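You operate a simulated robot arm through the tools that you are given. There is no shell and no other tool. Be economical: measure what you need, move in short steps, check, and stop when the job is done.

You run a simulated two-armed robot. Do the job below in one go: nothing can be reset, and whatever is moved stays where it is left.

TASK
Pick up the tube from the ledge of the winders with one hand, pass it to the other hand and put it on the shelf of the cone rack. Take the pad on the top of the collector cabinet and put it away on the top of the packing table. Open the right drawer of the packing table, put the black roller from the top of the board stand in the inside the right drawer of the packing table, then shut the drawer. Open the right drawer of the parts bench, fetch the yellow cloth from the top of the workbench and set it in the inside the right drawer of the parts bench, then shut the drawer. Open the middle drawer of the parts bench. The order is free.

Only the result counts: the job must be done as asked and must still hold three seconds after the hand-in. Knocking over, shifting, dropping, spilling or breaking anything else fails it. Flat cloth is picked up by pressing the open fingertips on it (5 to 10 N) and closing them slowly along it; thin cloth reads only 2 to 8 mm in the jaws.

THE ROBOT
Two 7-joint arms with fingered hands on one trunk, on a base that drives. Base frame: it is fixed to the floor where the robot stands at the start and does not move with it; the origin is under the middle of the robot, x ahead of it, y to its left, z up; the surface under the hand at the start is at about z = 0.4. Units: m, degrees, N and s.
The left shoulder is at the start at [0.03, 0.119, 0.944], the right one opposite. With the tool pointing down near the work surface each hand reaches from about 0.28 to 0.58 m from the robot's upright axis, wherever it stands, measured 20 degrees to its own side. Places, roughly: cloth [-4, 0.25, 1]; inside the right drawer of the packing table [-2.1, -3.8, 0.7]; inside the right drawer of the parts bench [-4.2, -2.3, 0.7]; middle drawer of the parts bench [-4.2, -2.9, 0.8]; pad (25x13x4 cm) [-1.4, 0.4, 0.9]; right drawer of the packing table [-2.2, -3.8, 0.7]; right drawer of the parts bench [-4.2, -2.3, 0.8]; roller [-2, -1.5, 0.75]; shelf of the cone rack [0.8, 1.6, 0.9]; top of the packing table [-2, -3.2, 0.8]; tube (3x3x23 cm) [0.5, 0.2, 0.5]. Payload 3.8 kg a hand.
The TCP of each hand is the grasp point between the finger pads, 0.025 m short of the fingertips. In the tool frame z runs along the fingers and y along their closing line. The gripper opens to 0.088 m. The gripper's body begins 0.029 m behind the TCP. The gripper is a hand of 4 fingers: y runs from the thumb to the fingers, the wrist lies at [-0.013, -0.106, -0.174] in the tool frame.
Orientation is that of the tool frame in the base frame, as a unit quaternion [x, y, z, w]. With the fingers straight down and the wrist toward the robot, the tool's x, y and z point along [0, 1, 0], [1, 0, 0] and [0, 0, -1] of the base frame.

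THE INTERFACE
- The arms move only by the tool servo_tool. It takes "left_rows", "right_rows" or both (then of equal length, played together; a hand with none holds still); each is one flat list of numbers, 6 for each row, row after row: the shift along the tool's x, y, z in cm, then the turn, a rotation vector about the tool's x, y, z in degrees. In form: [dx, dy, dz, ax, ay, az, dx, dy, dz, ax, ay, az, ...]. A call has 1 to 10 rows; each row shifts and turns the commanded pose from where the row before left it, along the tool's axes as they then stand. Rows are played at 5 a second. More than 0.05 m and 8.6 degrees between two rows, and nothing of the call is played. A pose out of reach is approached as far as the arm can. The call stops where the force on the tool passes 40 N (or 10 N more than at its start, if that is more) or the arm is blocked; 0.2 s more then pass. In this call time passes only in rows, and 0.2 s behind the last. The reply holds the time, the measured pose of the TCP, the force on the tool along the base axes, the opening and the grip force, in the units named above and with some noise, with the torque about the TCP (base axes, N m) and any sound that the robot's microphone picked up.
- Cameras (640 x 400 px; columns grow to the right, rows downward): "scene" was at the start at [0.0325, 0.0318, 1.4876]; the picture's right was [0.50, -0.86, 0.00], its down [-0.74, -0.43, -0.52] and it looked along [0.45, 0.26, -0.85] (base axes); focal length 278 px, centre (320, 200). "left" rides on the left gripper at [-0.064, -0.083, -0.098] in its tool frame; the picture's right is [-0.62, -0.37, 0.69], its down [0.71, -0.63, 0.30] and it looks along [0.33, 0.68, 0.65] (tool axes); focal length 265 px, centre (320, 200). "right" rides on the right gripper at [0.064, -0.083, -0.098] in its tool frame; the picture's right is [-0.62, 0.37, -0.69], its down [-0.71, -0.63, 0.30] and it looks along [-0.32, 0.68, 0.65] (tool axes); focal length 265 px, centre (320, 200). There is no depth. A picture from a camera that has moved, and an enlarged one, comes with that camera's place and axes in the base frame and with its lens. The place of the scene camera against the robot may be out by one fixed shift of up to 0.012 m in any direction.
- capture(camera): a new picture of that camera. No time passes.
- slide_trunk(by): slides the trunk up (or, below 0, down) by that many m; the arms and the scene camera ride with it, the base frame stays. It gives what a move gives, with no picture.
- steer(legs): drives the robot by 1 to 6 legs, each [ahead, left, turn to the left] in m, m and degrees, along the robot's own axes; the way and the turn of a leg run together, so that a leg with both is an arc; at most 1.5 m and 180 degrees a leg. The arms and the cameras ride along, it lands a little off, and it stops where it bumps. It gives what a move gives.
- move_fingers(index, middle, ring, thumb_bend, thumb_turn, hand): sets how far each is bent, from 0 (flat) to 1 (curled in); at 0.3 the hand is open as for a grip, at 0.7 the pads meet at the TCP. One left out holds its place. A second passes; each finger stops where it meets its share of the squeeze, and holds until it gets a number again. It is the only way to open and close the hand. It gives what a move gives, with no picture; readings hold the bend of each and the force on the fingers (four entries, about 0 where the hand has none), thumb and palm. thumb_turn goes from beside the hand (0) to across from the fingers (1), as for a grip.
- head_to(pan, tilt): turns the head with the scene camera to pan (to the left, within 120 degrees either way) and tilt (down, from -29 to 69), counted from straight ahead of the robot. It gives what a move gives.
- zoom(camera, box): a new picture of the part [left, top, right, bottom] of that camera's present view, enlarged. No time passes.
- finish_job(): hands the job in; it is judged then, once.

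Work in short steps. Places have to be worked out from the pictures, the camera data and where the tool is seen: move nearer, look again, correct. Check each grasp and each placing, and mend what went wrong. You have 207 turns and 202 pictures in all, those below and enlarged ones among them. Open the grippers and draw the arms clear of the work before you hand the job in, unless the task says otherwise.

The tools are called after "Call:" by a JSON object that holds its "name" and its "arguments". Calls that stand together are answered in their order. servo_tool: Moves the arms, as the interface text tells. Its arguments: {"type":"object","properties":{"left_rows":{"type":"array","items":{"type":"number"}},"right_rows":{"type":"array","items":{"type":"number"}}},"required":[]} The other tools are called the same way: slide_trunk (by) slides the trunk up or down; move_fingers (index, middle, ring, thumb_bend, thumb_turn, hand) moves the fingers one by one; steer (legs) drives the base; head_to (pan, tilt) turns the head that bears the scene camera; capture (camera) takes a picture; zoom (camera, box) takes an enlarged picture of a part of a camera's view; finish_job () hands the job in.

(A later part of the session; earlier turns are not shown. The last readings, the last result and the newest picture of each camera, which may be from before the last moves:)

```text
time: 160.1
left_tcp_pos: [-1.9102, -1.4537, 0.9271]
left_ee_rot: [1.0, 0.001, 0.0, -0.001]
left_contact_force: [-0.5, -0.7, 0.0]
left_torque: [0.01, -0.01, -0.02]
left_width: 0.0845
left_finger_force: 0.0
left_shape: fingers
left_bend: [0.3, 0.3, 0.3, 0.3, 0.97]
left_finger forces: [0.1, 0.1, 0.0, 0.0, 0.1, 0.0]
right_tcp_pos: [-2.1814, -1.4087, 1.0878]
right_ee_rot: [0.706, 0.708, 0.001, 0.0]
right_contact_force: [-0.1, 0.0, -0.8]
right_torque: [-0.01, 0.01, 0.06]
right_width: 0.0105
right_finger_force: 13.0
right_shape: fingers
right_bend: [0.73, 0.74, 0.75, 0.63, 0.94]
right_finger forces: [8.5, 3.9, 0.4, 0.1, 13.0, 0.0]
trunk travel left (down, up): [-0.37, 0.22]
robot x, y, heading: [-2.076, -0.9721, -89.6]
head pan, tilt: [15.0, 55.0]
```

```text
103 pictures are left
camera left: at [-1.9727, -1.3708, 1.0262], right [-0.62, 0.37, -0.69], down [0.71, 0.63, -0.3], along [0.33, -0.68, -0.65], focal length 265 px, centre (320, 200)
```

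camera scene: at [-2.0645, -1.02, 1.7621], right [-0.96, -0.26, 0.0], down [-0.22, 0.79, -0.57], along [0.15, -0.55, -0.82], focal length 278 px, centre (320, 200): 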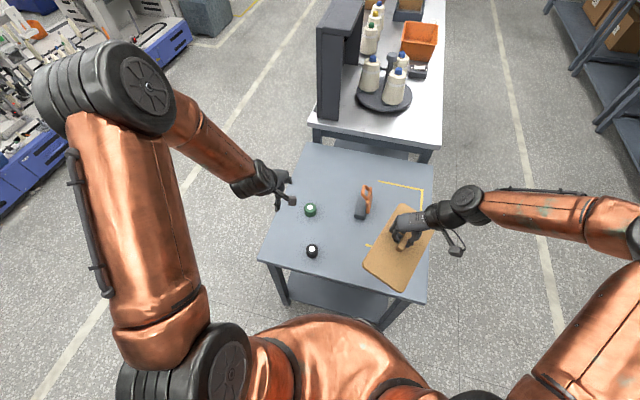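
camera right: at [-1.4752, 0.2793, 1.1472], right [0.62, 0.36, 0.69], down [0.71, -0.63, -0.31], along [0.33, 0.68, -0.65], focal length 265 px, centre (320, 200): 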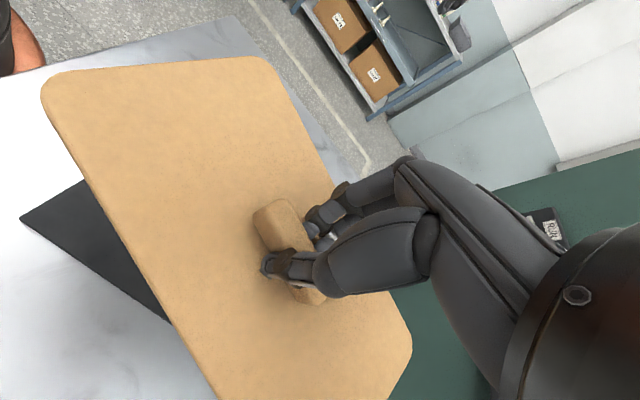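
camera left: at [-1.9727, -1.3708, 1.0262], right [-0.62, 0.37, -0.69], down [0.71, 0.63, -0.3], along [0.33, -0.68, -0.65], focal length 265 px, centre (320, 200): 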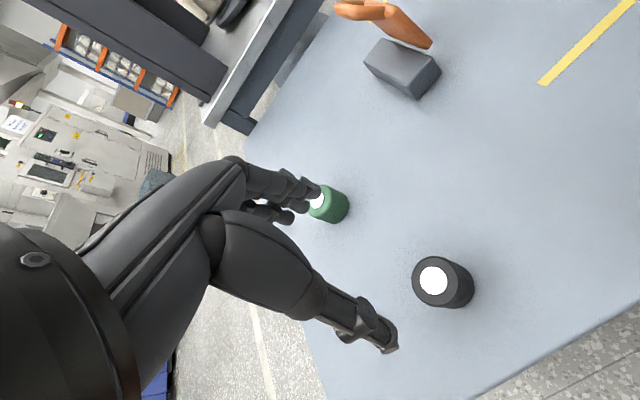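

Roller top centre refined: (-1.9065, -1.448, 0.78). Descend around it.

Call:
{"name": "servo_tool", "arguments": {"left_rows": [0.3, -0.6, 3.5, 0, 0, 0, 0, 0, 4, 0, 0, 0, 0, 0, 3, 0, 0, 0, 0, 0, 2.5, 0, 0, 0]}}

Call:
{"name": "capture", "arguments": {"camera": "left"}}

```text
time: 161.1
left_tcp_pos: [-1.9055, -1.4477, 0.7985]
left_ee_rot: [1.0, 0.003, -0.001, -0.001]
left_contact_force: [0.9, 0.5, -1.0]
left_torque: [-0.02, -0.01, -0.01]
left_width: 0.0847
left_finger_force: 0.2
left_shape: fingers
left_bend: [0.3, 0.3, 0.3, 0.3, 0.97]
left_finger forces: [0.0, 0.1, 0.0, 0.1, 0.0, 0.1]
right_tcp_pos: [-2.1815, -1.4082, 1.0879]
right_ee_rot: [0.706, 0.709, 0.001, 0.001]
right_contact_force: [0.8, 0.3, -0.7]
right_torque: [0.01, 0.02, -0.02]
right_width: 0.0104
right_finger_force: 13.1
right_shape: fingers
right_bend: [0.73, 0.74, 0.75, 0.63, 0.94]
right_finger forces: [8.5, 3.8, 0.5, 0.0, 13.0, 0.1]
trunk travel left (down, up): [-0.37, 0.22]
robot x, y, heading: [-2.0764, -0.969, -89.6]
head pan, tilt: [15.0, 55.0]
```

```text
102 pictures are left
camera left: at [-1.9692, -1.3652, 0.8982], right [-0.62, 0.37, -0.69], down [0.71, 0.63, -0.3], along [0.33, -0.68, -0.65], focal length 265 px, centre (320, 200)
```

left: 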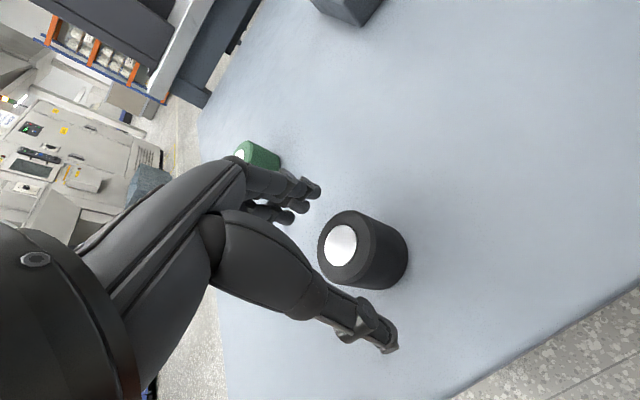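

Centred. Lower to TCP z≈0.774 and close.

Call:
{"name": "servo_tool", "arguments": {"left_rows": [0, 0.1, 1.5, 0, 0, 0, 0, 0, 0.9, 0, 0, 0]}}

Call:
{"name": "move_fingers", "arguments": {"hand": "left", "index": 0.7, "middle": 0.7, "ring": 0.7, "thumb_bend": 0.7}}

Call:
{"name": "servo_tool", "arguments": {"left_rows": [0, 0, -2, 0, 0, 0, 0, 0, -3, 0, 0, 0]}}

Call:
{"name": "capture", "arguments": {"camera": "left"}}

```text
time: 161.7
left_tcp_pos: [-1.9055, -1.4489, 0.7762]
left_ee_rot: [1.0, 0.001, 0.0, -0.001]
left_contact_force: [0.4, 0.0, 0.1]
left_torque: [-0.02, -0.01, 0.0]
left_width: 0.0847
left_finger_force: 0.0
left_shape: fingers
left_bend: [0.3, 0.3, 0.3, 0.3, 0.97]
left_finger forces: [0.1, 0.0, 0.0, 0.0, 0.0, 0.0]
right_tcp_pos: [-2.18, -1.4078, 1.0881]
right_ee_rot: [0.705, 0.709, 0.001, 0.0]
right_contact_force: [-0.2, -0.5, -0.4]
right_torque: [-0.01, -0.02, -0.05]
right_width: 0.0104
right_finger_force: 13.2
right_shape: fingers
right_bend: [0.73, 0.74, 0.75, 0.63, 0.94]
right_finger forces: [8.6, 3.8, 0.5, 0.0, 13.0, 0.1]
trunk travel left (down, up): [-0.37, 0.22]
robot x, y, heading: [-2.0771, -0.9663, -89.7]
head pan, tilt: [15.0, 55.0]
```

```text
time: 162.7
left_tcp_pos: [-1.9065, -1.4483, 0.7764]
left_ee_rot: [1.0, 0.001, -0.001, 0.0]
left_contact_force: [0.0, -2.4, 1.0]
left_torque: [-0.08, -0.02, -0.01]
left_width: 0.0362
left_finger_force: 15.7
left_shape: fingers
left_bend: [0.54, 0.61, 0.7, 0.54, 0.96]
left_finger forces: [9.3, 6.8, 0.0, 0.1, 15.1, 0.0]
right_tcp_pos: [-2.1807, -1.4083, 1.0896]
right_ee_rot: [0.706, 0.708, 0.001, 0.0]
right_contact_force: [-0.4, 0.0, -0.1]
right_torque: [0.01, 0.01, 0.0]
right_width: 0.0106
right_finger_force: 13.5
right_shape: fingers
right_bend: [0.73, 0.74, 0.75, 0.63, 0.94]
right_finger forces: [8.5, 3.9, 0.6, 0.1, 12.9, 0.1]
trunk travel left (down, up): [-0.37, 0.22]
robot x, y, heading: [-2.0774, -0.9666, -89.8]
head pan, tilt: [15.0, 55.0]
```

```text
time: 163.2
left_tcp_pos: [-1.906, -1.4482, 0.8253]
left_ee_rot: [1.0, 0.002, -0.001, -0.001]
left_contact_force: [0.1, 0.0, -0.2]
left_torque: [0.0, 0.02, 0.0]
left_width: 0.0364
left_finger_force: 15.1
left_shape: fingers
left_bend: [0.55, 0.61, 0.7, 0.54, 0.96]
left_finger forces: [9.0, 6.2, 0.1, 0.0, 15.4, 0.0]
right_tcp_pos: [-2.181, -1.4076, 1.0894]
right_ee_rot: [0.706, 0.708, 0.002, 0.0]
right_contact_force: [-0.3, 0.4, -0.6]
right_torque: [0.0, 0.0, 0.03]
right_width: 0.0105
right_finger_force: 13.0
right_shape: fingers
right_bend: [0.73, 0.74, 0.75, 0.63, 0.94]
right_finger forces: [8.5, 3.8, 0.5, 0.1, 13.0, 0.0]
trunk travel left (down, up): [-0.37, 0.22]
robot x, y, heading: [-2.0784, -0.9639, -90.1]
head pan, tilt: [15.0, 55.0]
```

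```text
101 pictures are left
camera left: at [-1.9694, -1.3659, 0.9252], right [-0.62, 0.37, -0.69], down [0.71, 0.63, -0.3], along [0.33, -0.68, -0.66], focal length 265 px, centre (320, 200)
```

left: 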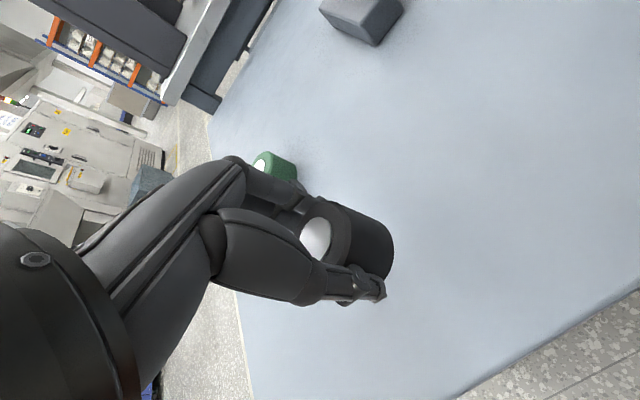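

Roller held (15 N). Raise it, then drive around to the packing table's west side.

Call:
{"name": "servo_tool", "arguments": {"left_rows": [0, 0, -4, 0, 0, 0, 0, 0, -4, 0, 0, 0, 0, 0, -4, 0, 0, 0, 0, 0, -4, 0, 0, 0, 0, 0, -4, 0, 0, 0, 0, 0, -4, 0, 0, 0, 0, 0, -4, 0, 0, 0]}}

Call:
{"name": "steer", "arguments": {"legs": [[0, -0.9, 0], [1.3, 0, 0], [0, 0, 90]]}}

Call:
{"name": "head_to", "arguments": {"pan": -10, "tilt": 40}}

Call:
{"name": "capture", "arguments": {"camera": "scene"}}

```text
time: 164.8
left_tcp_pos: [-1.9059, -1.4471, 1.1065]
left_ee_rot: [1.0, 0.002, -0.001, -0.001]
left_contact_force: [0.0, 0.8, -0.9]
left_torque: [-0.01, 0.0, 0.02]
left_width: 0.0359
left_finger_force: 15.1
left_shape: fingers
left_bend: [0.55, 0.61, 0.7, 0.54, 0.96]
left_finger forces: [9.0, 6.1, 0.1, 0.1, 15.4, 0.0]
right_tcp_pos: [-2.1814, -1.407, 1.0886]
right_ee_rot: [0.706, 0.708, 0.002, 0.001]
right_contact_force: [0.2, 0.3, -0.2]
right_torque: [0.02, -0.02, 0.03]
right_width: 0.0103
right_finger_force: 13.0
right_shape: fingers
right_bend: [0.73, 0.74, 0.75, 0.63, 0.94]
right_finger forces: [8.4, 3.9, 0.5, 0.0, 13.0, 0.0]
trunk travel left (down, up): [-0.37, 0.22]
robot x, y, heading: [-2.0772, -0.9655, -89.9]
head pan, tilt: [15.0, 55.0]
```

```text
time: 179.4
left_tcp_pos: [-2.4962, -2.0841, 1.106]
left_ee_rot: [0.711, 0.704, -0.001, 0.0]
left_contact_force: [-0.2, 0.0, -1.0]
left_torque: [0.04, -0.01, 0.0]
left_width: 0.0356
left_finger_force: 15.0
left_shape: fingers
left_bend: [0.55, 0.62, 0.7, 0.54, 0.96]
left_finger forces: [8.8, 5.9, 0.1, 0.0, 14.8, 0.0]
right_tcp_pos: [-2.54, -2.3565, 1.089]
right_ee_rot: [0.006, 1.0, 0.001, -0.001]
right_contact_force: [0.4, 0.2, 0.0]
right_torque: [0.01, -0.01, 0.01]
right_width: 0.0104
right_finger_force: 12.8
right_shape: fingers
right_bend: [0.73, 0.74, 0.75, 0.63, 0.94]
right_finger forces: [8.5, 3.9, 0.4, 0.0, 12.9, 0.0]
trunk travel left (down, up): [-0.37, 0.22]
robot x, y, heading: [-2.9772, -2.248, -0.8]
head pan, tilt: [15.0, 55.0]
```

```text
time: 180.3
left_tcp_pos: [-2.4962, -2.0846, 1.1065]
left_ee_rot: [0.711, 0.704, -0.001, -0.001]
left_contact_force: [-0.1, 0.0, -1.0]
left_torque: [0.02, 0.03, 0.05]
left_width: 0.0356
left_finger_force: 14.3
left_shape: fingers
left_bend: [0.55, 0.62, 0.7, 0.54, 0.96]
left_finger forces: [8.7, 5.9, 0.0, 0.0, 14.8, 0.0]
right_tcp_pos: [-2.5393, -2.3576, 1.0889]
right_ee_rot: [0.005, 1.0, 0.001, -0.001]
right_contact_force: [0.3, -0.8, -0.1]
right_torque: [0.01, 0.01, 0.02]
right_width: 0.0105
right_finger_force: 12.9
right_shape: fingers
right_bend: [0.73, 0.74, 0.75, 0.63, 0.94]
right_finger forces: [8.5, 3.9, 0.5, 0.0, 12.9, 0.0]
trunk travel left (down, up): [-0.37, 0.22]
robot x, y, heading: [-2.9797, -2.2487, -0.5]
head pan, tilt: [-10.0, 40.0]
```

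```text
100 pictures are left
camera scene: at [-2.9219, -2.2656, 1.7827], right [-0.18, -0.98, 0.0], down [-0.63, 0.12, -0.77], along [0.75, -0.14, -0.64], focal length 278 px, centre (320, 200)
```

scene: 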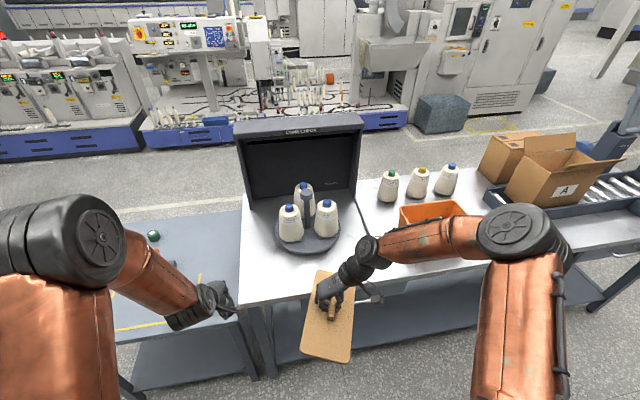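

Free spot on the table top at ≈(-2.24, -2.56), pad's long side along y. Drive closer and turn the right hand by 70°.

Call:
{"name": "steer", "arguments": {"legs": [[0.2, -0.2, 0.5]]}}

Call:
{"name": "servo_tool", "arguments": {"right_rows": [0, 0, 0, 0, 0, 8.5, 0, 0, 0, 0, 0, 8.5, 0, 0, 0, 0, 0, 8.5, 0, 0, 0, 0, 0, 8.5, 0, 0, 0, 0, 0, 8.5, 0, 0, 0, 0, 0, 8.5, 0, 0, 0, 0, 0, 8.5, 0, 0, 0, 0, 0, 8.5, 0, 0, 0, 0, 0, 2]}}

Call:
{"name": "head_to", "arguments": {"pan": -15, "tilt": 50}}

Call:
{"name": "capture", "arguments": {"camera": "scene"}}

Call:
{"name": "capture", "arguments": {"camera": "right"}}

```text
time: 182.3
left_tcp_pos: [-2.3005, -2.282, 1.1063]
left_ee_rot: [0.707, 0.707, -0.002, 0.0]
left_contact_force: [0.2, 1.0, -1.2]
left_torque: [-0.02, -0.03, 0.0]
left_width: 0.0356
left_finger_force: 15.1
left_shape: fingers
left_bend: [0.55, 0.62, 0.7, 0.54, 0.96]
left_finger forces: [8.6, 5.8, 0.0, 0.0, 14.8, 0.1]
right_tcp_pos: [-2.3421, -2.5554, 1.0887]
right_ee_rot: [0.001, 1.0, 0.0, -0.001]
right_contact_force: [0.5, 0.3, 0.9]
right_torque: [0.01, -0.02, 0.0]
right_width: 0.0102
right_finger_force: 13.2
right_shape: fingers
right_bend: [0.73, 0.74, 0.75, 0.63, 0.94]
right_finger forces: [8.5, 3.9, 0.5, 0.0, 12.9, 0.0]
trunk travel left (down, up): [-0.37, 0.22]
robot x, y, heading: [-2.7807, -2.4475, -0.1]
head pan, tilt: [-10.0, 40.0]
```

```text
time: 184.3
left_tcp_pos: [-2.2991, -2.2812, 1.1059]
left_ee_rot: [0.708, 0.707, -0.001, 0.0]
left_contact_force: [-0.2, 0.5, -0.3]
left_torque: [0.01, -0.02, 0.0]
left_width: 0.0359
left_finger_force: 14.6
left_shape: fingers
left_bend: [0.55, 0.62, 0.7, 0.54, 0.96]
left_finger forces: [8.7, 5.9, 0.0, 0.0, 14.6, 0.0]
right_tcp_pos: [-2.342, -2.5561, 1.0878]
right_ee_rot: [0.576, 0.818, 0.001, -0.001]
right_contact_force: [-0.8, 0.1, 0.4]
right_torque: [-0.01, 0.0, 0.0]
right_width: 0.0103
right_finger_force: 13.2
right_shape: fingers
right_bend: [0.73, 0.74, 0.75, 0.63, 0.94]
right_finger forces: [8.6, 3.7, 0.5, 0.0, 12.9, 0.0]
trunk travel left (down, up): [-0.37, 0.22]
robot x, y, heading: [-2.781, -2.4462, -0.1]
head pan, tilt: [-10.0, 40.0]
```

```text
time: 185.0
left_tcp_pos: [-2.3001, -2.2823, 1.1064]
left_ee_rot: [0.708, 0.706, -0.001, 0.0]
left_contact_force: [-0.3, 0.4, -1.8]
left_torque: [0.0, -0.02, 0.04]
left_width: 0.0356
left_finger_force: 14.5
left_shape: fingers
left_bend: [0.55, 0.62, 0.7, 0.54, 0.96]
left_finger forces: [8.8, 5.9, 0.0, 0.0, 14.7, 0.0]
right_tcp_pos: [-2.3412, -2.5562, 1.0894]
right_ee_rot: [0.574, 0.819, 0.001, 0.001]
right_contact_force: [-0.7, 0.2, 0.0]
right_torque: [-0.01, 0.0, -0.01]
right_width: 0.0102
right_finger_force: 13.5
right_shape: fingers
right_bend: [0.73, 0.74, 0.75, 0.63, 0.94]
right_finger forces: [8.7, 3.8, 0.5, 0.1, 12.9, 0.0]
trunk travel left (down, up): [-0.37, 0.22]
robot x, y, heading: [-2.7843, -2.4512, 0.1]
head pan, tilt: [-15.0, 50.0]
```

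```text
99 pictures are left
camera scene: at [-2.7347, -2.472, 1.7686], right [-0.26, -0.97, 0.0], down [-0.74, 0.2, -0.64], along [0.62, -0.17, -0.77], focal length 278 px, centre (320, 200)
```

scene: 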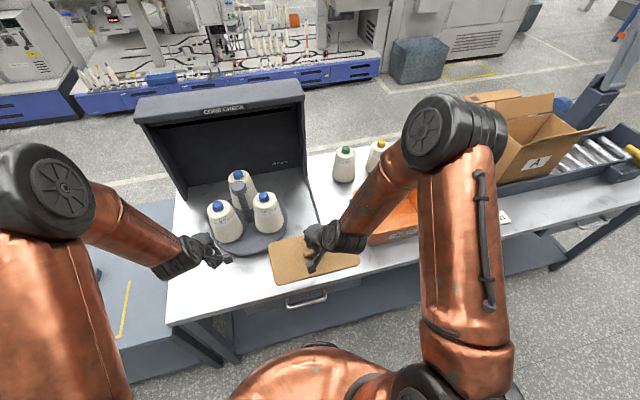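

```text
98 pictures are left
camera right: at [-2.4415, -2.5236, 1.1878], right [0.56, -0.46, 0.69], down [-0.35, -0.89, -0.31], along [0.75, -0.07, -0.66], focal length 265 px, centre (320, 200)
```

right: 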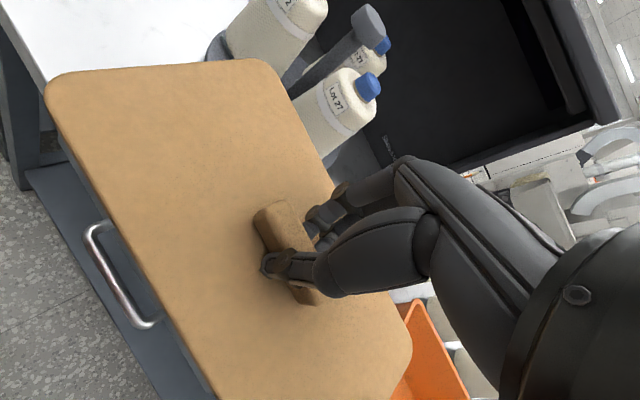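

Shift the pad over the strip (-2.248, -2.535) and descend partway.

Call:
{"name": "servo_tool", "arguments": {"right_rows": [-0.6, 4.7, 0, 0, 0, 0, -0.6, 4.7, 0, 0, 0, 0, 0, 0, 4, 0, 0, 0, 0, 0, 4, 0, 0, 0, 0, 0, 4, 0, 0, 0, 0, 0, 3, 0, 0, 0]}}

Call:
{"name": "capture", "arguments": {"camera": "scene"}}

Call:
{"name": "capture", "arguments": {"camera": "right"}}

Call:
{"name": "capture", "arguments": {"camera": "left"}}

```text
time: 186.4
left_tcp_pos: [-2.3017, -2.28, 1.1063]
left_ee_rot: [0.707, 0.707, 0.0, 0.0]
left_contact_force: [0.1, 0.3, -0.9]
left_torque: [-0.01, -0.02, -0.01]
left_width: 0.0355
left_finger_force: 14.5
left_shape: fingers
left_bend: [0.55, 0.62, 0.7, 0.54, 0.96]
left_finger forces: [8.6, 5.9, 0.0, 0.0, 14.6, 0.0]
right_tcp_pos: [-2.2487, -2.5356, 0.9357]
right_ee_rot: [0.575, 0.818, 0.001, -0.002]
right_contact_force: [-0.1, -0.8, -0.2]
right_torque: [-0.01, 0.01, 0.01]
right_width: 0.0104
right_finger_force: 13.1
right_shape: fingers
right_bend: [0.73, 0.74, 0.75, 0.63, 0.94]
right_finger forces: [8.2, 4.3, 0.4, 0.1, 12.9, 0.0]
trunk travel left (down, up): [-0.37, 0.22]
robot x, y, heading: [-2.7816, -2.4479, -0.1]
head pan, tilt: [-15.0, 50.0]
```

```text
97 pictures are left
camera scene: at [-2.7343, -2.4722, 1.7686], right [-0.26, -0.97, 0.0], down [-0.74, 0.2, -0.64], along [0.62, -0.17, -0.77], focal length 278 px, centre (320, 200)
```

scene: 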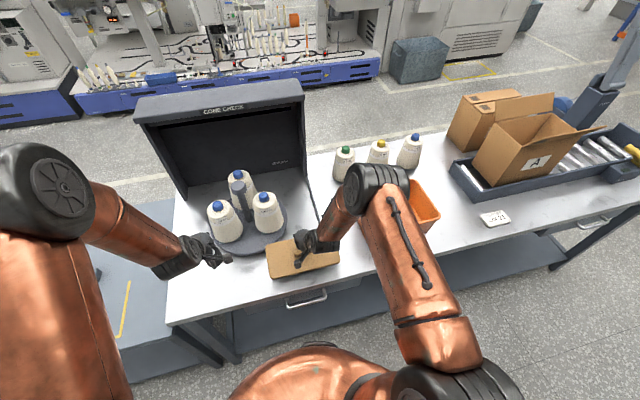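

```text
96 pictures are left
camera right: at [-2.3476, -2.5038, 1.035], right [0.56, -0.46, 0.69], down [-0.35, -0.89, -0.31], along [0.75, -0.07, -0.65], focal length 265 px, centre (320, 200)
```

right: 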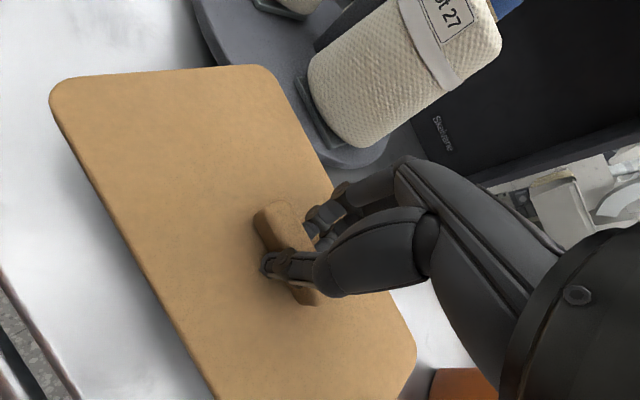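

```text
95 pictures are left
camera left: at [-2.3832, -2.3466, 1.2049], right [-0.37, -0.62, -0.69], down [-0.63, 0.72, -0.3], along [0.68, 0.32, -0.66], focal length 265 px, centre (320, 200)
```

left: 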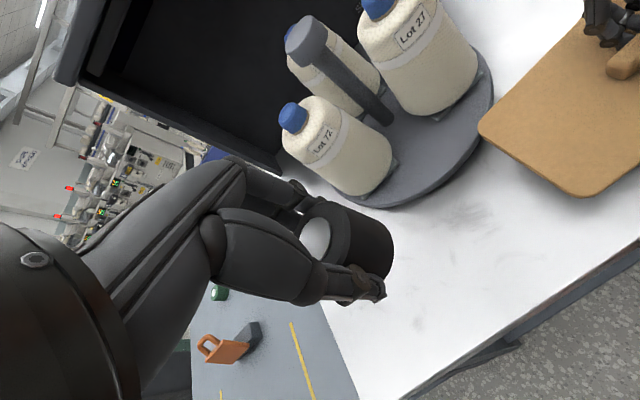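

Clearances fine; shift 1 cm west and descend in small steps.

Call:
{"name": "servo_tool", "arguments": {"right_rows": [0.2, -1.0, 2, 0, 0, 0, 0, 0, 2, 0, 0, 0]}}

Call:
{"name": "servo_tool", "arguments": {"right_rows": [0, 0, 0.7, 0, 0, 0, 0, 0, 0.7, 0, 0, 0]}}

Call:
{"name": "capture", "arguments": {"camera": "left"}}

```text
time: 186.9
left_tcp_pos: [-2.3033, -2.2814, 1.1052]
left_ee_rot: [0.708, 0.706, 0.0, 0.0]
left_contact_force: [-0.6, 0.2, -0.1]
left_torque: [-0.01, 0.0, 0.02]
left_width: 0.0354
left_finger_force: 14.3
left_shape: fingers
left_bend: [0.55, 0.62, 0.7, 0.54, 0.96]
left_finger forces: [8.7, 5.9, 0.0, 0.1, 14.8, 0.0]
right_tcp_pos: [-2.2547, -2.5343, 0.9145]
right_ee_rot: [0.574, 0.819, 0.006, 0.004]
right_contact_force: [-8.3, -1.5, 20.4]
right_torque: [-0.07, 0.57, 0.04]
right_width: 0.0108
right_finger_force: 18.7
right_shape: fingers
right_bend: [0.74, 0.74, 0.75, 0.64, 0.94]
right_finger forces: [7.1, 2.7, 0.0, 0.0, 28.4, 0.0]
trunk travel left (down, up): [-0.37, 0.22]
robot x, y, heading: [-2.7821, -2.4495, -0.1]
head pan, tilt: [-15.0, 50.0]
heard: click
stopped in row 2 (right hand): the force on the tool passed its limit at 56 N (the readings are from after the stop); the commanded pose is now the measured one
```

```text
time: 187.3
left_tcp_pos: [-2.3028, -2.2821, 1.1068]
left_ee_rot: [0.709, 0.706, -0.001, 0.001]
left_contact_force: [0.4, 0.1, -1.2]
left_torque: [0.01, -0.02, 0.0]
left_width: 0.0356
left_finger_force: 14.9
left_shape: fingers
left_bend: [0.55, 0.62, 0.7, 0.54, 0.96]
left_finger forces: [8.7, 5.8, 0.0, 0.1, 14.7, 0.0]
right_tcp_pos: [-2.2535, -2.5342, 0.9145]
right_ee_rot: [0.574, 0.819, 0.009, 0.005]
right_contact_force: [-11.0, -1.0, 23.8]
right_torque: [-0.03, 0.75, 0.02]
right_width: 0.011
right_finger_force: 21.5
right_shape: fingers
right_bend: [0.74, 0.74, 0.75, 0.64, 0.94]
right_finger forces: [5.9, 1.6, 0.0, 0.0, 36.1, 0.0]
trunk travel left (down, up): [-0.37, 0.22]
robot x, y, heading: [-2.7813, -2.4494, -0.1]
head pan, tilt: [-15.0, 50.0]
stopped in row 1 (right hand): the force on the tool passed its limit at 44 N (the readings are from after the stop); the commanded pose is now the measured one
```

```text
94 pictures are left
camera left: at [-2.3863, -2.3471, 1.2059], right [-0.37, -0.62, -0.69], down [-0.63, 0.72, -0.31], along [0.68, 0.32, -0.65], focal length 265 px, centre (320, 200)
```

left: 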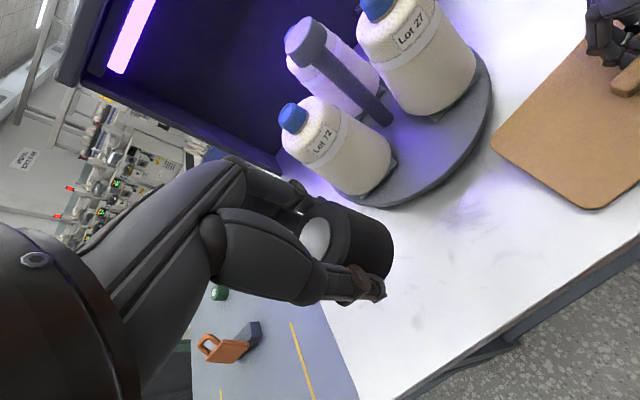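

The pad touched something at z≈0.914 and a click turned the lamp on: probably a switch box under the pad's south end. Lift and look.

Call:
{"name": "servo_tool", "arguments": {"right_rows": [0, 0, -2, 0, 0, 0, 0, 0, -3, 0, 0, 0, 0, 0, -4, 0, 0, 0, 0, 0, -4, 0, 0, 0]}}

Call:
{"name": "capture", "arguments": {"camera": "scene"}}

Call:
{"name": "capture", "arguments": {"camera": "right"}}

```text
time: 188.3
left_tcp_pos: [-2.301, -2.2812, 1.1066]
left_ee_rot: [0.708, 0.706, -0.001, 0.0]
left_contact_force: [-1.0, -0.2, -1.3]
left_torque: [0.0, -0.03, -0.02]
left_width: 0.0356
left_finger_force: 14.6
left_shape: fingers
left_bend: [0.55, 0.62, 0.7, 0.54, 0.96]
left_finger forces: [8.7, 5.9, 0.0, 0.0, 14.6, 0.0]
right_tcp_pos: [-2.256, -2.5368, 1.0415]
right_ee_rot: [0.575, 0.818, 0.007, 0.004]
right_contact_force: [-0.1, -0.3, -0.8]
right_torque: [-0.01, 0.0, 0.01]
right_width: 0.0102
right_finger_force: 12.4
right_shape: fingers
right_bend: [0.74, 0.74, 0.75, 0.64, 0.94]
right_finger forces: [8.7, 3.7, 0.3, 0.0, 12.8, 0.0]
trunk travel left (down, up): [-0.37, 0.22]
robot x, y, heading: [-2.7841, -2.4503, -0.2]
head pan, tilt: [-15.0, 50.0]
```

```text
93 pictures are left
camera scene: at [-2.7359, -2.4719, 1.7686], right [-0.26, -0.97, 0.0], down [-0.74, 0.2, -0.64], along [0.62, -0.17, -0.77], focal length 278 px, centre (320, 200)
```

scene: 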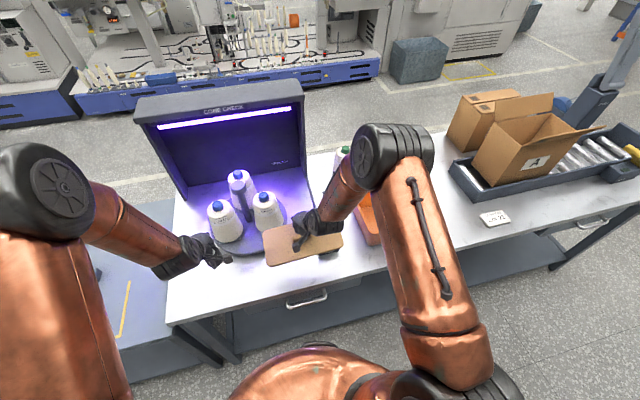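

```text
92 pictures are left
camera right: at [-2.3564, -2.5051, 1.1392], right [0.55, -0.46, 0.7], down [-0.35, -0.88, -0.32], along [0.76, -0.07, -0.64], focal length 265 px, centre (320, 200)
```

right: 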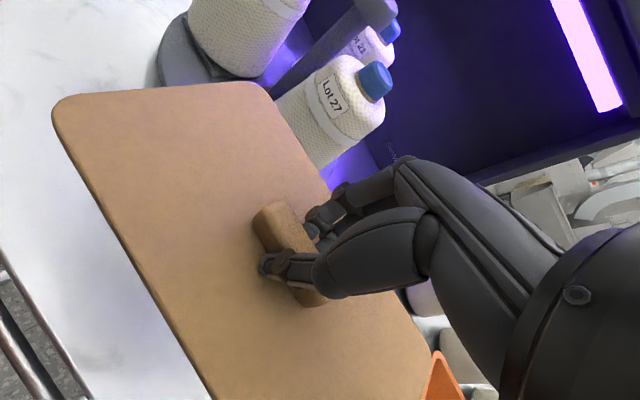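

The switch box is at ≈(-2.235, -2.655). I shift the robot 0.13 m north so the pad (centre y≈-2.41) is clear of it, then put it down.

Call:
{"name": "steer", "arguments": {"legs": [[0, 0.13, 0]]}}

Call:
{"name": "capture", "arguments": {"camera": "scene"}}

Call:
{"name": "capture", "arguments": {"camera": "right"}}

```text
time: 189.6
left_tcp_pos: [-2.3005, -2.1495, 1.1068]
left_ee_rot: [0.708, 0.706, -0.002, 0.0]
left_contact_force: [0.9, -0.1, -0.2]
left_torque: [0.0, 0.02, 0.01]
left_width: 0.0355
left_finger_force: 14.6
left_shape: fingers
left_bend: [0.55, 0.62, 0.7, 0.54, 0.96]
left_finger forces: [8.6, 5.9, 0.0, 0.0, 14.8, 0.1]
right_tcp_pos: [-2.254, -2.4043, 1.0403]
right_ee_rot: [0.574, 0.818, 0.007, 0.003]
right_contact_force: [-0.1, 0.2, 0.0]
right_torque: [0.02, -0.01, -0.01]
right_width: 0.0106
right_finger_force: 13.0
right_shape: fingers
right_bend: [0.74, 0.74, 0.75, 0.64, 0.94]
right_finger forces: [8.9, 3.7, 0.2, 0.0, 12.8, 0.0]
trunk travel left (down, up): [-0.37, 0.22]
robot x, y, heading: [-2.7844, -2.3167, -0.2]
head pan, tilt: [-15.0, 50.0]
```

```text
91 pictures are left
camera scene: at [-2.7344, -2.3404, 1.7686], right [-0.26, -0.97, 0.0], down [-0.74, 0.2, -0.64], along [0.62, -0.17, -0.77], focal length 278 px, centre (320, 200)
```

scene: 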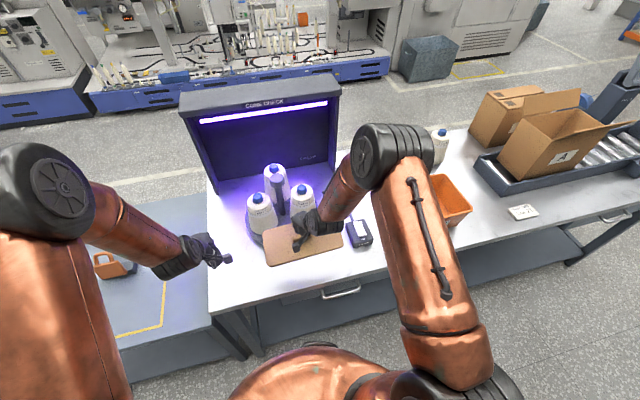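

```text
90 pictures are left
camera right: at [-2.3551, -2.3733, 1.1385], right [0.55, -0.46, 0.7], down [-0.35, -0.88, -0.32], along [0.76, -0.07, -0.64], focal length 265 px, centre (320, 200)
```

right: 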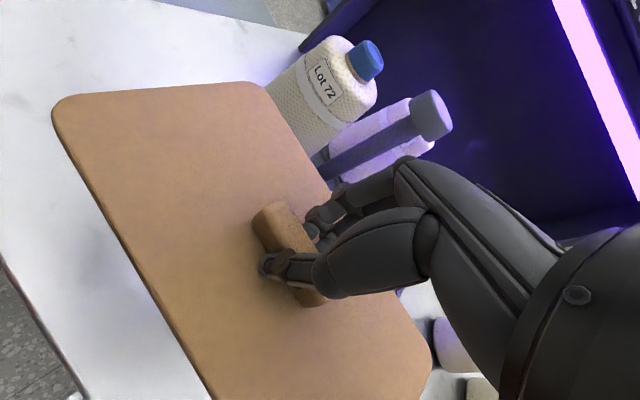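

Pad clear of switch and turntable. Shift 1.2 cm west and descend.

Call:
{"name": "servo_tool", "arguments": {"right_rows": [0.4, -1.1, 3, 0, 0, 0, 0, 0, 4, 0, 0, 0, 0, 0, 4, 0, 0, 0, 0, 0, 3, 0, 0, 0]}}

Call:
{"name": "servo_tool", "arguments": {"right_rows": [0, 0, 0.7, 0, 0, 0, 0, 0, 0.7, 0, 0, 0]}}

Call:
{"name": "capture", "arguments": {"camera": "left"}}

Call:
{"name": "capture", "arguments": {"camera": "right"}}

```text
time: 190.6
left_tcp_pos: [-2.3, -2.1502, 1.1062]
left_ee_rot: [0.708, 0.706, -0.002, 0.0]
left_contact_force: [0.4, 0.1, 0.7]
left_torque: [-0.03, -0.01, 0.0]
left_width: 0.0358
left_finger_force: 14.7
left_shape: fingers
left_bend: [0.55, 0.62, 0.7, 0.54, 0.96]
left_finger forces: [8.6, 5.8, 0.1, 0.0, 14.6, 0.0]
right_tcp_pos: [-2.263, -2.4039, 0.901]
right_ee_rot: [0.574, 0.819, 0.008, 0.004]
right_contact_force: [-0.6, -1.4, 0.6]
right_torque: [0.04, 0.05, 0.0]
right_width: 0.0105
right_finger_force: 12.9
right_shape: fingers
right_bend: [0.74, 0.74, 0.75, 0.64, 0.94]
right_finger forces: [8.9, 3.4, 0.3, 0.1, 12.6, 0.0]
trunk travel left (down, up): [-0.37, 0.22]
robot x, y, heading: [-2.7807, -2.3183, 0.1]
head pan, tilt: [-15.0, 50.0]
```

```text
time: 191.2
left_tcp_pos: [-2.3018, -2.1498, 1.1074]
left_ee_rot: [0.708, 0.706, -0.001, 0.001]
left_contact_force: [-0.4, 0.4, -1.0]
left_torque: [0.02, -0.02, 0.02]
left_width: 0.0356
left_finger_force: 14.7
left_shape: fingers
left_bend: [0.55, 0.62, 0.7, 0.54, 0.96]
left_finger forces: [8.7, 5.9, 0.1, 0.0, 14.7, 0.1]
right_tcp_pos: [-2.2624, -2.403, 0.8902]
right_ee_rot: [0.575, 0.818, 0.009, 0.006]
right_contact_force: [1.7, -0.6, 14.6]
right_torque: [-0.05, 0.47, -0.02]
right_width: 0.0106
right_finger_force: 19.8
right_shape: fingers
right_bend: [0.73, 0.74, 0.75, 0.66, 0.94]
right_finger forces: [9.2, 4.4, 1.3, 0.1, 25.9, 0.0]
trunk travel left (down, up): [-0.37, 0.22]
robot x, y, heading: [-2.7815, -2.3188, 0.1]
head pan, tilt: [-15.0, 50.0]
```

```text
89 pictures are left
camera left: at [-2.3852, -2.2151, 1.2058], right [-0.37, -0.62, -0.69], down [-0.63, 0.72, -0.31], along [0.68, 0.32, -0.65], focal length 265 px, centre (320, 200)
```

left: 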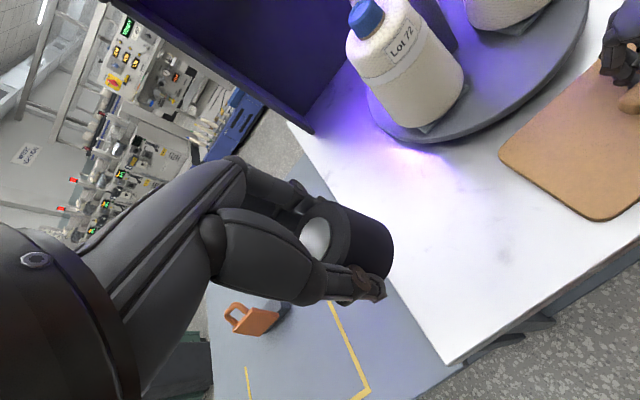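

```text
88 pictures are left
camera right: at [-2.3647, -2.3716, 0.9862], right [0.54, -0.46, 0.7], down [-0.34, -0.88, -0.32], along [0.77, -0.07, -0.64], focal length 265 px, centre (320, 200)
```

right: 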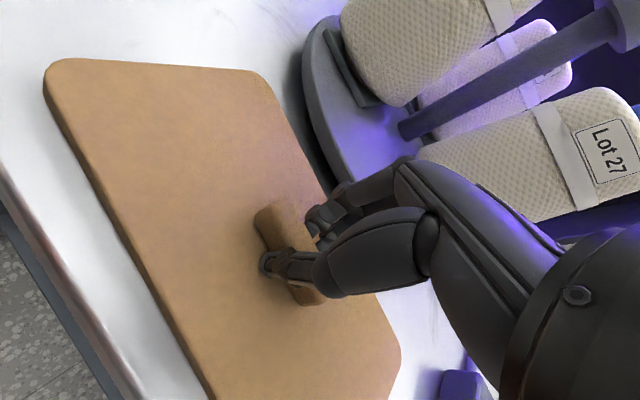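

Pad rests on the table (14.6 N). Open the hand slightly then lift off.

Call:
{"name": "servo_tool", "arguments": {"right_rows": [0, 0, -0.3, 0, 0, 0]}}

Call:
{"name": "move_fingers", "arguments": {"hand": "right", "index": 0.45, "middle": 0.45, "ring": 0.45, "thumb_bend": 0.45}}

Call:
{"name": "servo_tool", "arguments": {"right_rows": [0, 0, -2, 0, 0, 0, 0, 0, -3, 0, 0, 0, 0, 0, -4, 0, 0, 0, 0, 0, -4, 0, 0, 0]}}

Call:
{"name": "capture", "arguments": {"camera": "right"}}

Call:
{"name": "capture", "arguments": {"camera": "scene"}}

```text
time: 191.6
left_tcp_pos: [-2.2997, -2.1492, 1.1071]
left_ee_rot: [0.709, 0.706, -0.001, 0.0]
left_contact_force: [0.0, 0.6, -0.4]
left_torque: [0.0, 0.02, 0.0]
left_width: 0.0355
left_finger_force: 14.8
left_shape: fingers
left_bend: [0.55, 0.62, 0.7, 0.54, 0.96]
left_finger forces: [8.7, 5.9, 0.0, 0.0, 14.6, 0.0]
right_tcp_pos: [-2.2639, -2.4041, 0.8899]
right_ee_rot: [0.574, 0.819, 0.005, 0.003]
right_contact_force: [1.9, -0.3, 4.4]
right_torque: [-0.01, 0.22, 0.03]
right_width: 0.0107
right_finger_force: 15.1
right_shape: fingers
right_bend: [0.73, 0.74, 0.75, 0.65, 0.94]
right_finger forces: [9.0, 3.8, 1.4, 0.0, 15.8, 0.0]
trunk travel left (down, up): [-0.37, 0.22]
robot x, y, heading: [-2.7834, -2.3162, -0.2]
head pan, tilt: [-15.0, 50.0]
```

```text
time: 192.6
left_tcp_pos: [-2.3014, -2.15, 1.1056]
left_ee_rot: [0.709, 0.705, -0.002, 0.001]
left_contact_force: [-0.4, 0.2, -0.9]
left_torque: [-0.01, 0.02, -0.03]
left_width: 0.0356
left_finger_force: 15.0
left_shape: fingers
left_bend: [0.55, 0.62, 0.7, 0.54, 0.96]
left_finger forces: [8.6, 5.9, 0.0, 0.0, 14.5, 0.0]
right_tcp_pos: [-2.2638, -2.404, 0.8905]
right_ee_rot: [0.575, 0.818, 0.006, 0.004]
right_contact_force: [-1.7, -0.1, 2.6]
right_torque: [0.0, -0.08, -0.03]
right_width: 0.0521
right_finger_force: 1.1
right_shape: fingers
right_bend: [0.45, 0.46, 0.45, 0.45, 0.97]
right_finger forces: [0.0, 2.8, 0.0, 0.0, 0.0, 0.0]
trunk travel left (down, up): [-0.37, 0.22]
robot x, y, heading: [-2.7847, -2.3198, -0.1]
head pan, tilt: [-15.0, 50.0]
```

```text
time: 193.6
left_tcp_pos: [-2.3014, -2.1499, 1.106]
left_ee_rot: [0.709, 0.705, -0.001, 0.001]
left_contact_force: [0.3, 0.0, -1.6]
left_torque: [0.0, -0.02, -0.01]
left_width: 0.0356
left_finger_force: 14.3
left_shape: fingers
left_bend: [0.55, 0.62, 0.7, 0.54, 0.96]
left_finger forces: [8.7, 5.9, 0.0, 0.0, 14.6, 0.0]
right_tcp_pos: [-2.2651, -2.404, 1.0206]
right_ee_rot: [0.574, 0.819, 0.007, 0.003]
right_contact_force: [0.5, -0.6, -0.3]
right_torque: [0.05, 0.03, 0.0]
right_width: 0.0522
right_finger_force: 0.0
right_shape: fingers
right_bend: [0.45, 0.45, 0.45, 0.45, 0.97]
right_finger forces: [0.0, 0.0, 0.0, 0.0, 0.1, 0.0]
trunk travel left (down, up): [-0.37, 0.22]
robot x, y, heading: [-2.7822, -2.321, -0.1]
head pan, tilt: [-15.0, 50.0]
```

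```text
87 pictures are left
camera right: at [-2.3666, -2.3728, 1.1177], right [0.55, -0.46, 0.7], down [-0.34, -0.88, -0.32], along [0.76, -0.07, -0.64], focal length 265 px, centre (320, 200)
```

right: 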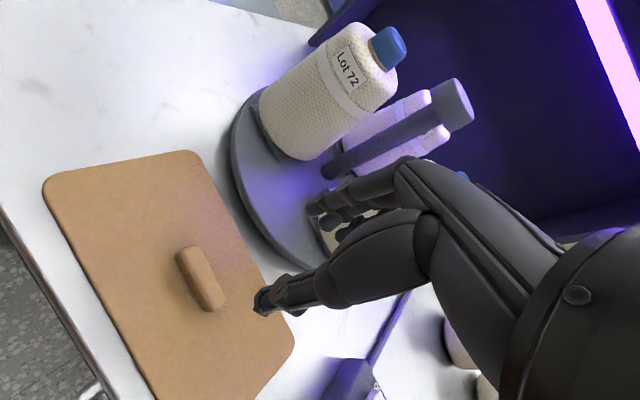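

```text
86 pictures are left
camera scene: at [-2.7356, -2.3402, 1.7686], right [-0.26, -0.97, 0.0], down [-0.74, 0.2, -0.64], along [0.62, -0.17, -0.77], focal length 278 px, centre (320, 200)
```

scene: 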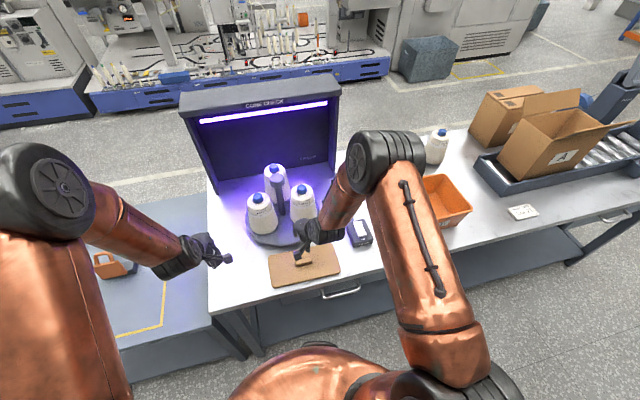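

Pad placed. Zoom on the switch box to see how it can be reset.

Call:
{"name": "zoom", "arguments": {"camera": "scene", "box": [320, 200, 400, 260]}}

```text
6.67 times, centred on (360, 230) of scene
camera zoom: at [-2.7356, -2.3402, 1.7686], right [-0.26, -0.97, 0.0], down [-0.74, 0.2, -0.64], along [0.62, -0.17, -0.77], focal length 1851 px, centre (53, 0)
```

zoom: 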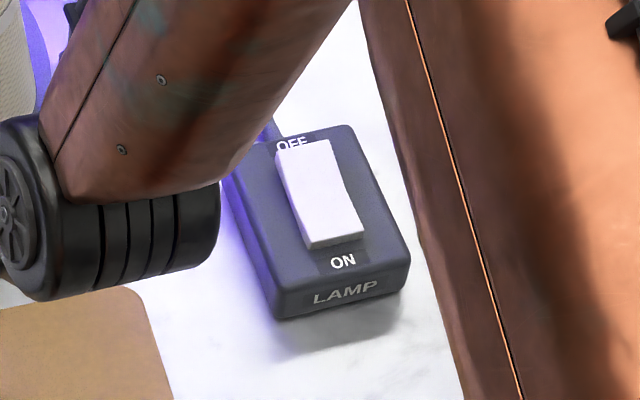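

The rocker's OFF side is the far end (≈(-2.165, -2.652), z≈0.86). I'll press it with the right middle finger only.

Call:
{"name": "move_fingers", "arguments": {"hand": "right", "index": 1.0, "middle": 0.5, "ring": 1.0, "thumb_bend": 0.95}}

Call:
{"name": "steer", "arguments": {"legs": [[0, -0.22, 0]]}}

Call:
{"name": "servo_tool", "arguments": {"right_rows": [-1.2, 3.5, 0, 0, 0, 0, -1, 3, 1, 0, 0, 0]}}

Call:
{"name": "capture", "arguments": {"camera": "right"}}

```text
time: 194.6
left_tcp_pos: [-2.3013, -2.1513, 1.1057]
left_ee_rot: [0.708, 0.706, -0.001, 0.0]
left_contact_force: [0.5, -0.1, -0.6]
left_torque: [0.01, 0.0, -0.01]
left_width: 0.0353
left_finger_force: 14.6
left_shape: fingers
left_bend: [0.55, 0.62, 0.7, 0.54, 0.96]
left_finger forces: [8.7, 5.9, 0.0, 0.1, 14.6, 0.0]
right_tcp_pos: [-2.265, -2.405, 1.0196]
right_ee_rot: [0.574, 0.819, 0.007, 0.004]
right_contact_force: [-0.4, 0.5, 0.2]
right_torque: [-0.01, -0.02, -0.02]
right_width: 0.0075
right_finger_force: 0.1
right_shape: fingers
right_bend: [0.86, 0.5, 1.0, 0.91, 0.92]
right_finger forces: [0.0, 0.0, 0.1, 0.1, 0.0, 0.1]
trunk travel left (down, up): [-0.37, 0.22]
robot x, y, heading: [-2.7843, -2.3178, 0.2]
head pan, tilt: [-15.0, 50.0]
```

```text
time: 196.2
left_tcp_pos: [-2.3017, -2.3689, 1.1051]
left_ee_rot: [0.708, 0.706, -0.001, 0.0]
left_contact_force: [0.0, -0.2, -1.0]
left_torque: [0.02, 0.02, -0.03]
left_width: 0.0357
left_finger_force: 14.1
left_shape: fingers
left_bend: [0.55, 0.62, 0.7, 0.54, 0.96]
left_finger forces: [8.7, 5.9, 0.0, 0.1, 14.6, 0.1]
right_tcp_pos: [-2.264, -2.6239, 1.0209]
right_ee_rot: [0.574, 0.819, 0.006, 0.004]
right_contact_force: [0.5, 0.3, -0.4]
right_torque: [0.01, 0.0, 0.02]
right_width: 0.0079
right_finger_force: 0.1
right_shape: fingers
right_bend: [0.86, 0.5, 1.0, 0.91, 0.92]
right_finger forces: [0.0, 0.0, 0.0, 0.0, 0.0, 0.1]
trunk travel left (down, up): [-0.37, 0.22]
robot x, y, heading: [-2.7843, -2.5383, 0.1]
head pan, tilt: [-15.0, 50.0]
```

```text
time: 196.8
left_tcp_pos: [-2.3001, -2.3687, 1.1047]
left_ee_rot: [0.708, 0.706, -0.001, 0.0]
left_contact_force: [0.2, 0.8, -0.5]
left_torque: [0.03, 0.05, -0.04]
left_width: 0.0358
left_finger_force: 14.7
left_shape: fingers
left_bend: [0.55, 0.62, 0.7, 0.54, 0.96]
left_finger forces: [8.6, 6.0, 0.1, 0.0, 14.6, 0.0]
right_tcp_pos: [-2.1964, -2.6222, 1.0102]
right_ee_rot: [0.574, 0.819, 0.007, 0.004]
right_contact_force: [-0.3, -0.5, -0.6]
right_torque: [0.02, 0.0, 0.0]
right_width: 0.0079
right_finger_force: 0.1
right_shape: fingers
right_bend: [0.86, 0.5, 1.0, 0.91, 0.92]
right_finger forces: [0.0, 0.0, 0.0, 0.1, 0.1, 0.0]
trunk travel left (down, up): [-0.37, 0.22]
robot x, y, heading: [-2.7832, -2.5353, 0.0]
head pan, tilt: [-15.0, 50.0]
```

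```text
84 pictures are left
camera right: at [-2.298, -2.5903, 1.107], right [0.55, -0.46, 0.7], down [-0.34, -0.88, -0.32], along [0.76, -0.07, -0.64], focal length 265 px, centre (320, 200)
```

right: 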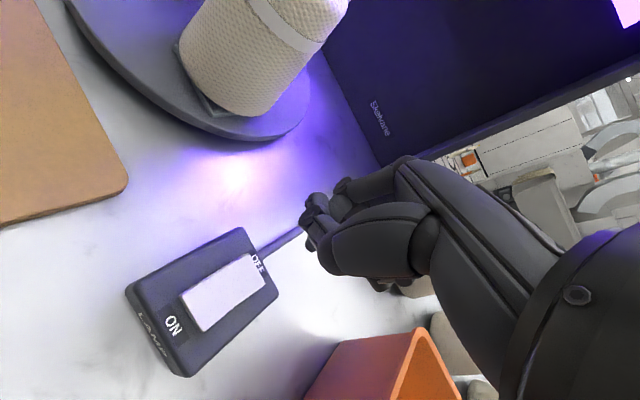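

Fingertip cluster is near the TCP. Move above the OFF end and press down gently.

Call:
{"name": "servo_tool", "arguments": {"right_rows": [-2.4, 2.1, 0, 0, 0, 0, 0, 0, 4, 0, 0, 0, 0, 0, 4, 0, 0, 0, 0, 0, 1.5, 0, 0, 0]}}

Call:
{"name": "capture", "arguments": {"camera": "right"}}

```text
time: 197.8
left_tcp_pos: [-2.3005, -2.3677, 1.106]
left_ee_rot: [0.708, 0.706, -0.001, 0.0]
left_contact_force: [0.5, 0.5, -0.4]
left_torque: [-0.01, -0.02, -0.01]
left_width: 0.0357
left_finger_force: 14.9
left_shape: fingers
left_bend: [0.55, 0.62, 0.7, 0.54, 0.96]
left_finger forces: [8.7, 6.0, 0.0, 0.0, 14.7, 0.1]
right_tcp_pos: [-2.1685, -2.6376, 0.9152]
right_ee_rot: [0.575, 0.818, 0.007, 0.004]
right_contact_force: [-0.5, 0.3, 0.3]
right_torque: [0.03, -0.01, 0.01]
right_width: 0.0077
right_finger_force: 0.0
right_shape: fingers
right_bend: [0.86, 0.5, 1.0, 0.91, 0.92]
right_finger forces: [0.0, 0.1, 0.0, 0.0, 0.0, 0.0]
trunk travel left (down, up): [-0.37, 0.22]
robot x, y, heading: [-2.7823, -2.5352, -0.0]
head pan, tilt: [-15.0, 50.0]
```

```text
83 pictures are left
camera right: at [-2.2692, -2.6057, 1.012], right [0.55, -0.46, 0.7], down [-0.34, -0.88, -0.32], along [0.76, -0.07, -0.64], focal length 265 px, centre (320, 200)
```

right: 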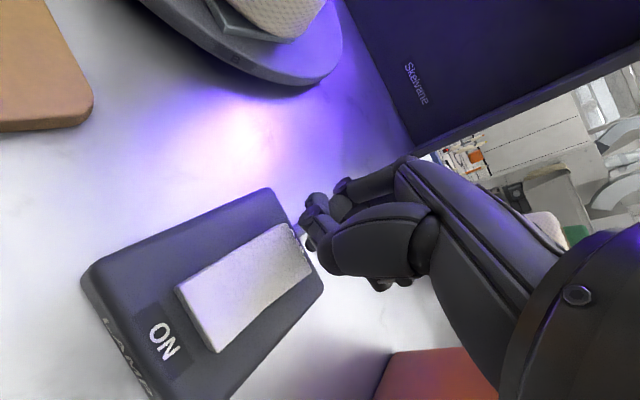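

Tip is over the OFF half. Press down in small steps.

Call:
{"name": "servo_tool", "arguments": {"right_rows": [-0.4, 0.6, 1, 0, 0, 0, 0, 0, 0.7, 0, 0, 0]}}

Call:
{"name": "servo_tool", "arguments": {"right_rows": [0, 0, 0.6, 0, 0, 0, 0, 0, 0.6, 0, 0, 0]}}

Call:
{"name": "capture", "arguments": {"camera": "right"}}

```text
time: 198.4
left_tcp_pos: [-2.3009, -2.3687, 1.1051]
left_ee_rot: [0.708, 0.707, -0.001, 0.0]
left_contact_force: [0.5, 0.1, -0.6]
left_torque: [0.01, -0.02, -0.03]
left_width: 0.0355
left_finger_force: 14.7
left_shape: fingers
left_bend: [0.55, 0.62, 0.7, 0.54, 0.96]
left_finger forces: [8.8, 5.9, 0.0, 0.0, 14.6, 0.0]
right_tcp_pos: [-2.1601, -2.6384, 0.8993]
right_ee_rot: [0.574, 0.819, 0.007, 0.003]
right_contact_force: [-0.3, 0.5, -0.4]
right_torque: [0.02, 0.03, 0.0]
right_width: 0.0079
right_finger_force: 0.1
right_shape: fingers
right_bend: [0.86, 0.5, 1.0, 0.91, 0.92]
right_finger forces: [0.0, 0.0, 0.0, 0.1, 0.0, 0.0]
trunk travel left (down, up): [-0.37, 0.22]
robot x, y, heading: [-2.7816, -2.5367, 0.2]
head pan, tilt: [-15.0, 50.0]
```

```text
time: 199.0
left_tcp_pos: [-2.3018, -2.3684, 1.1054]
left_ee_rot: [0.708, 0.706, -0.002, 0.0]
left_contact_force: [0.7, 0.9, -0.9]
left_torque: [0.02, -0.01, 0.0]
left_width: 0.0356
left_finger_force: 14.6
left_shape: fingers
left_bend: [0.55, 0.62, 0.7, 0.54, 0.96]
left_finger forces: [8.6, 5.9, 0.1, 0.0, 14.6, 0.0]
right_tcp_pos: [-2.1581, -2.6374, 0.8887]
right_ee_rot: [0.575, 0.818, 0.008, 0.006]
right_contact_force: [3.3, -0.4, 7.8]
right_torque: [0.1, -0.06, -0.02]
right_width: 0.0102
right_finger_force: 8.0
right_shape: fingers
right_bend: [0.89, 0.5, 1.0, 0.93, 0.91]
right_finger forces: [16.2, 0.1, 0.1, 0.0, 0.0, 0.1]
trunk travel left (down, up): [-0.37, 0.22]
robot x, y, heading: [-2.7808, -2.5385, 0.1]
head pan, tilt: [-15.0, 50.0]
heard: click
```

```text
82 pictures are left
camera right: at [-2.2599, -2.6061, 0.9859], right [0.54, -0.46, 0.7], down [-0.34, -0.88, -0.32], along [0.77, -0.07, -0.64], focal length 265 px, centre (320, 200)
```

right: 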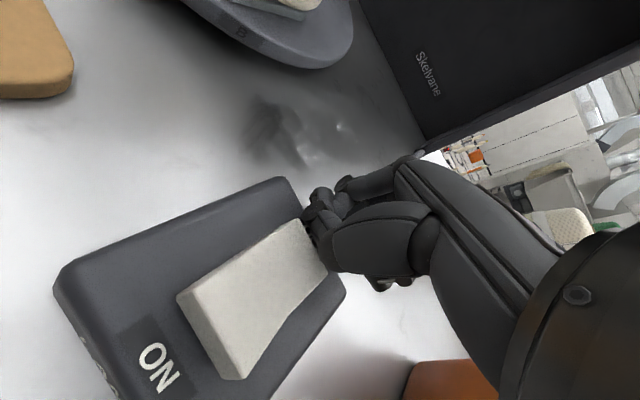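

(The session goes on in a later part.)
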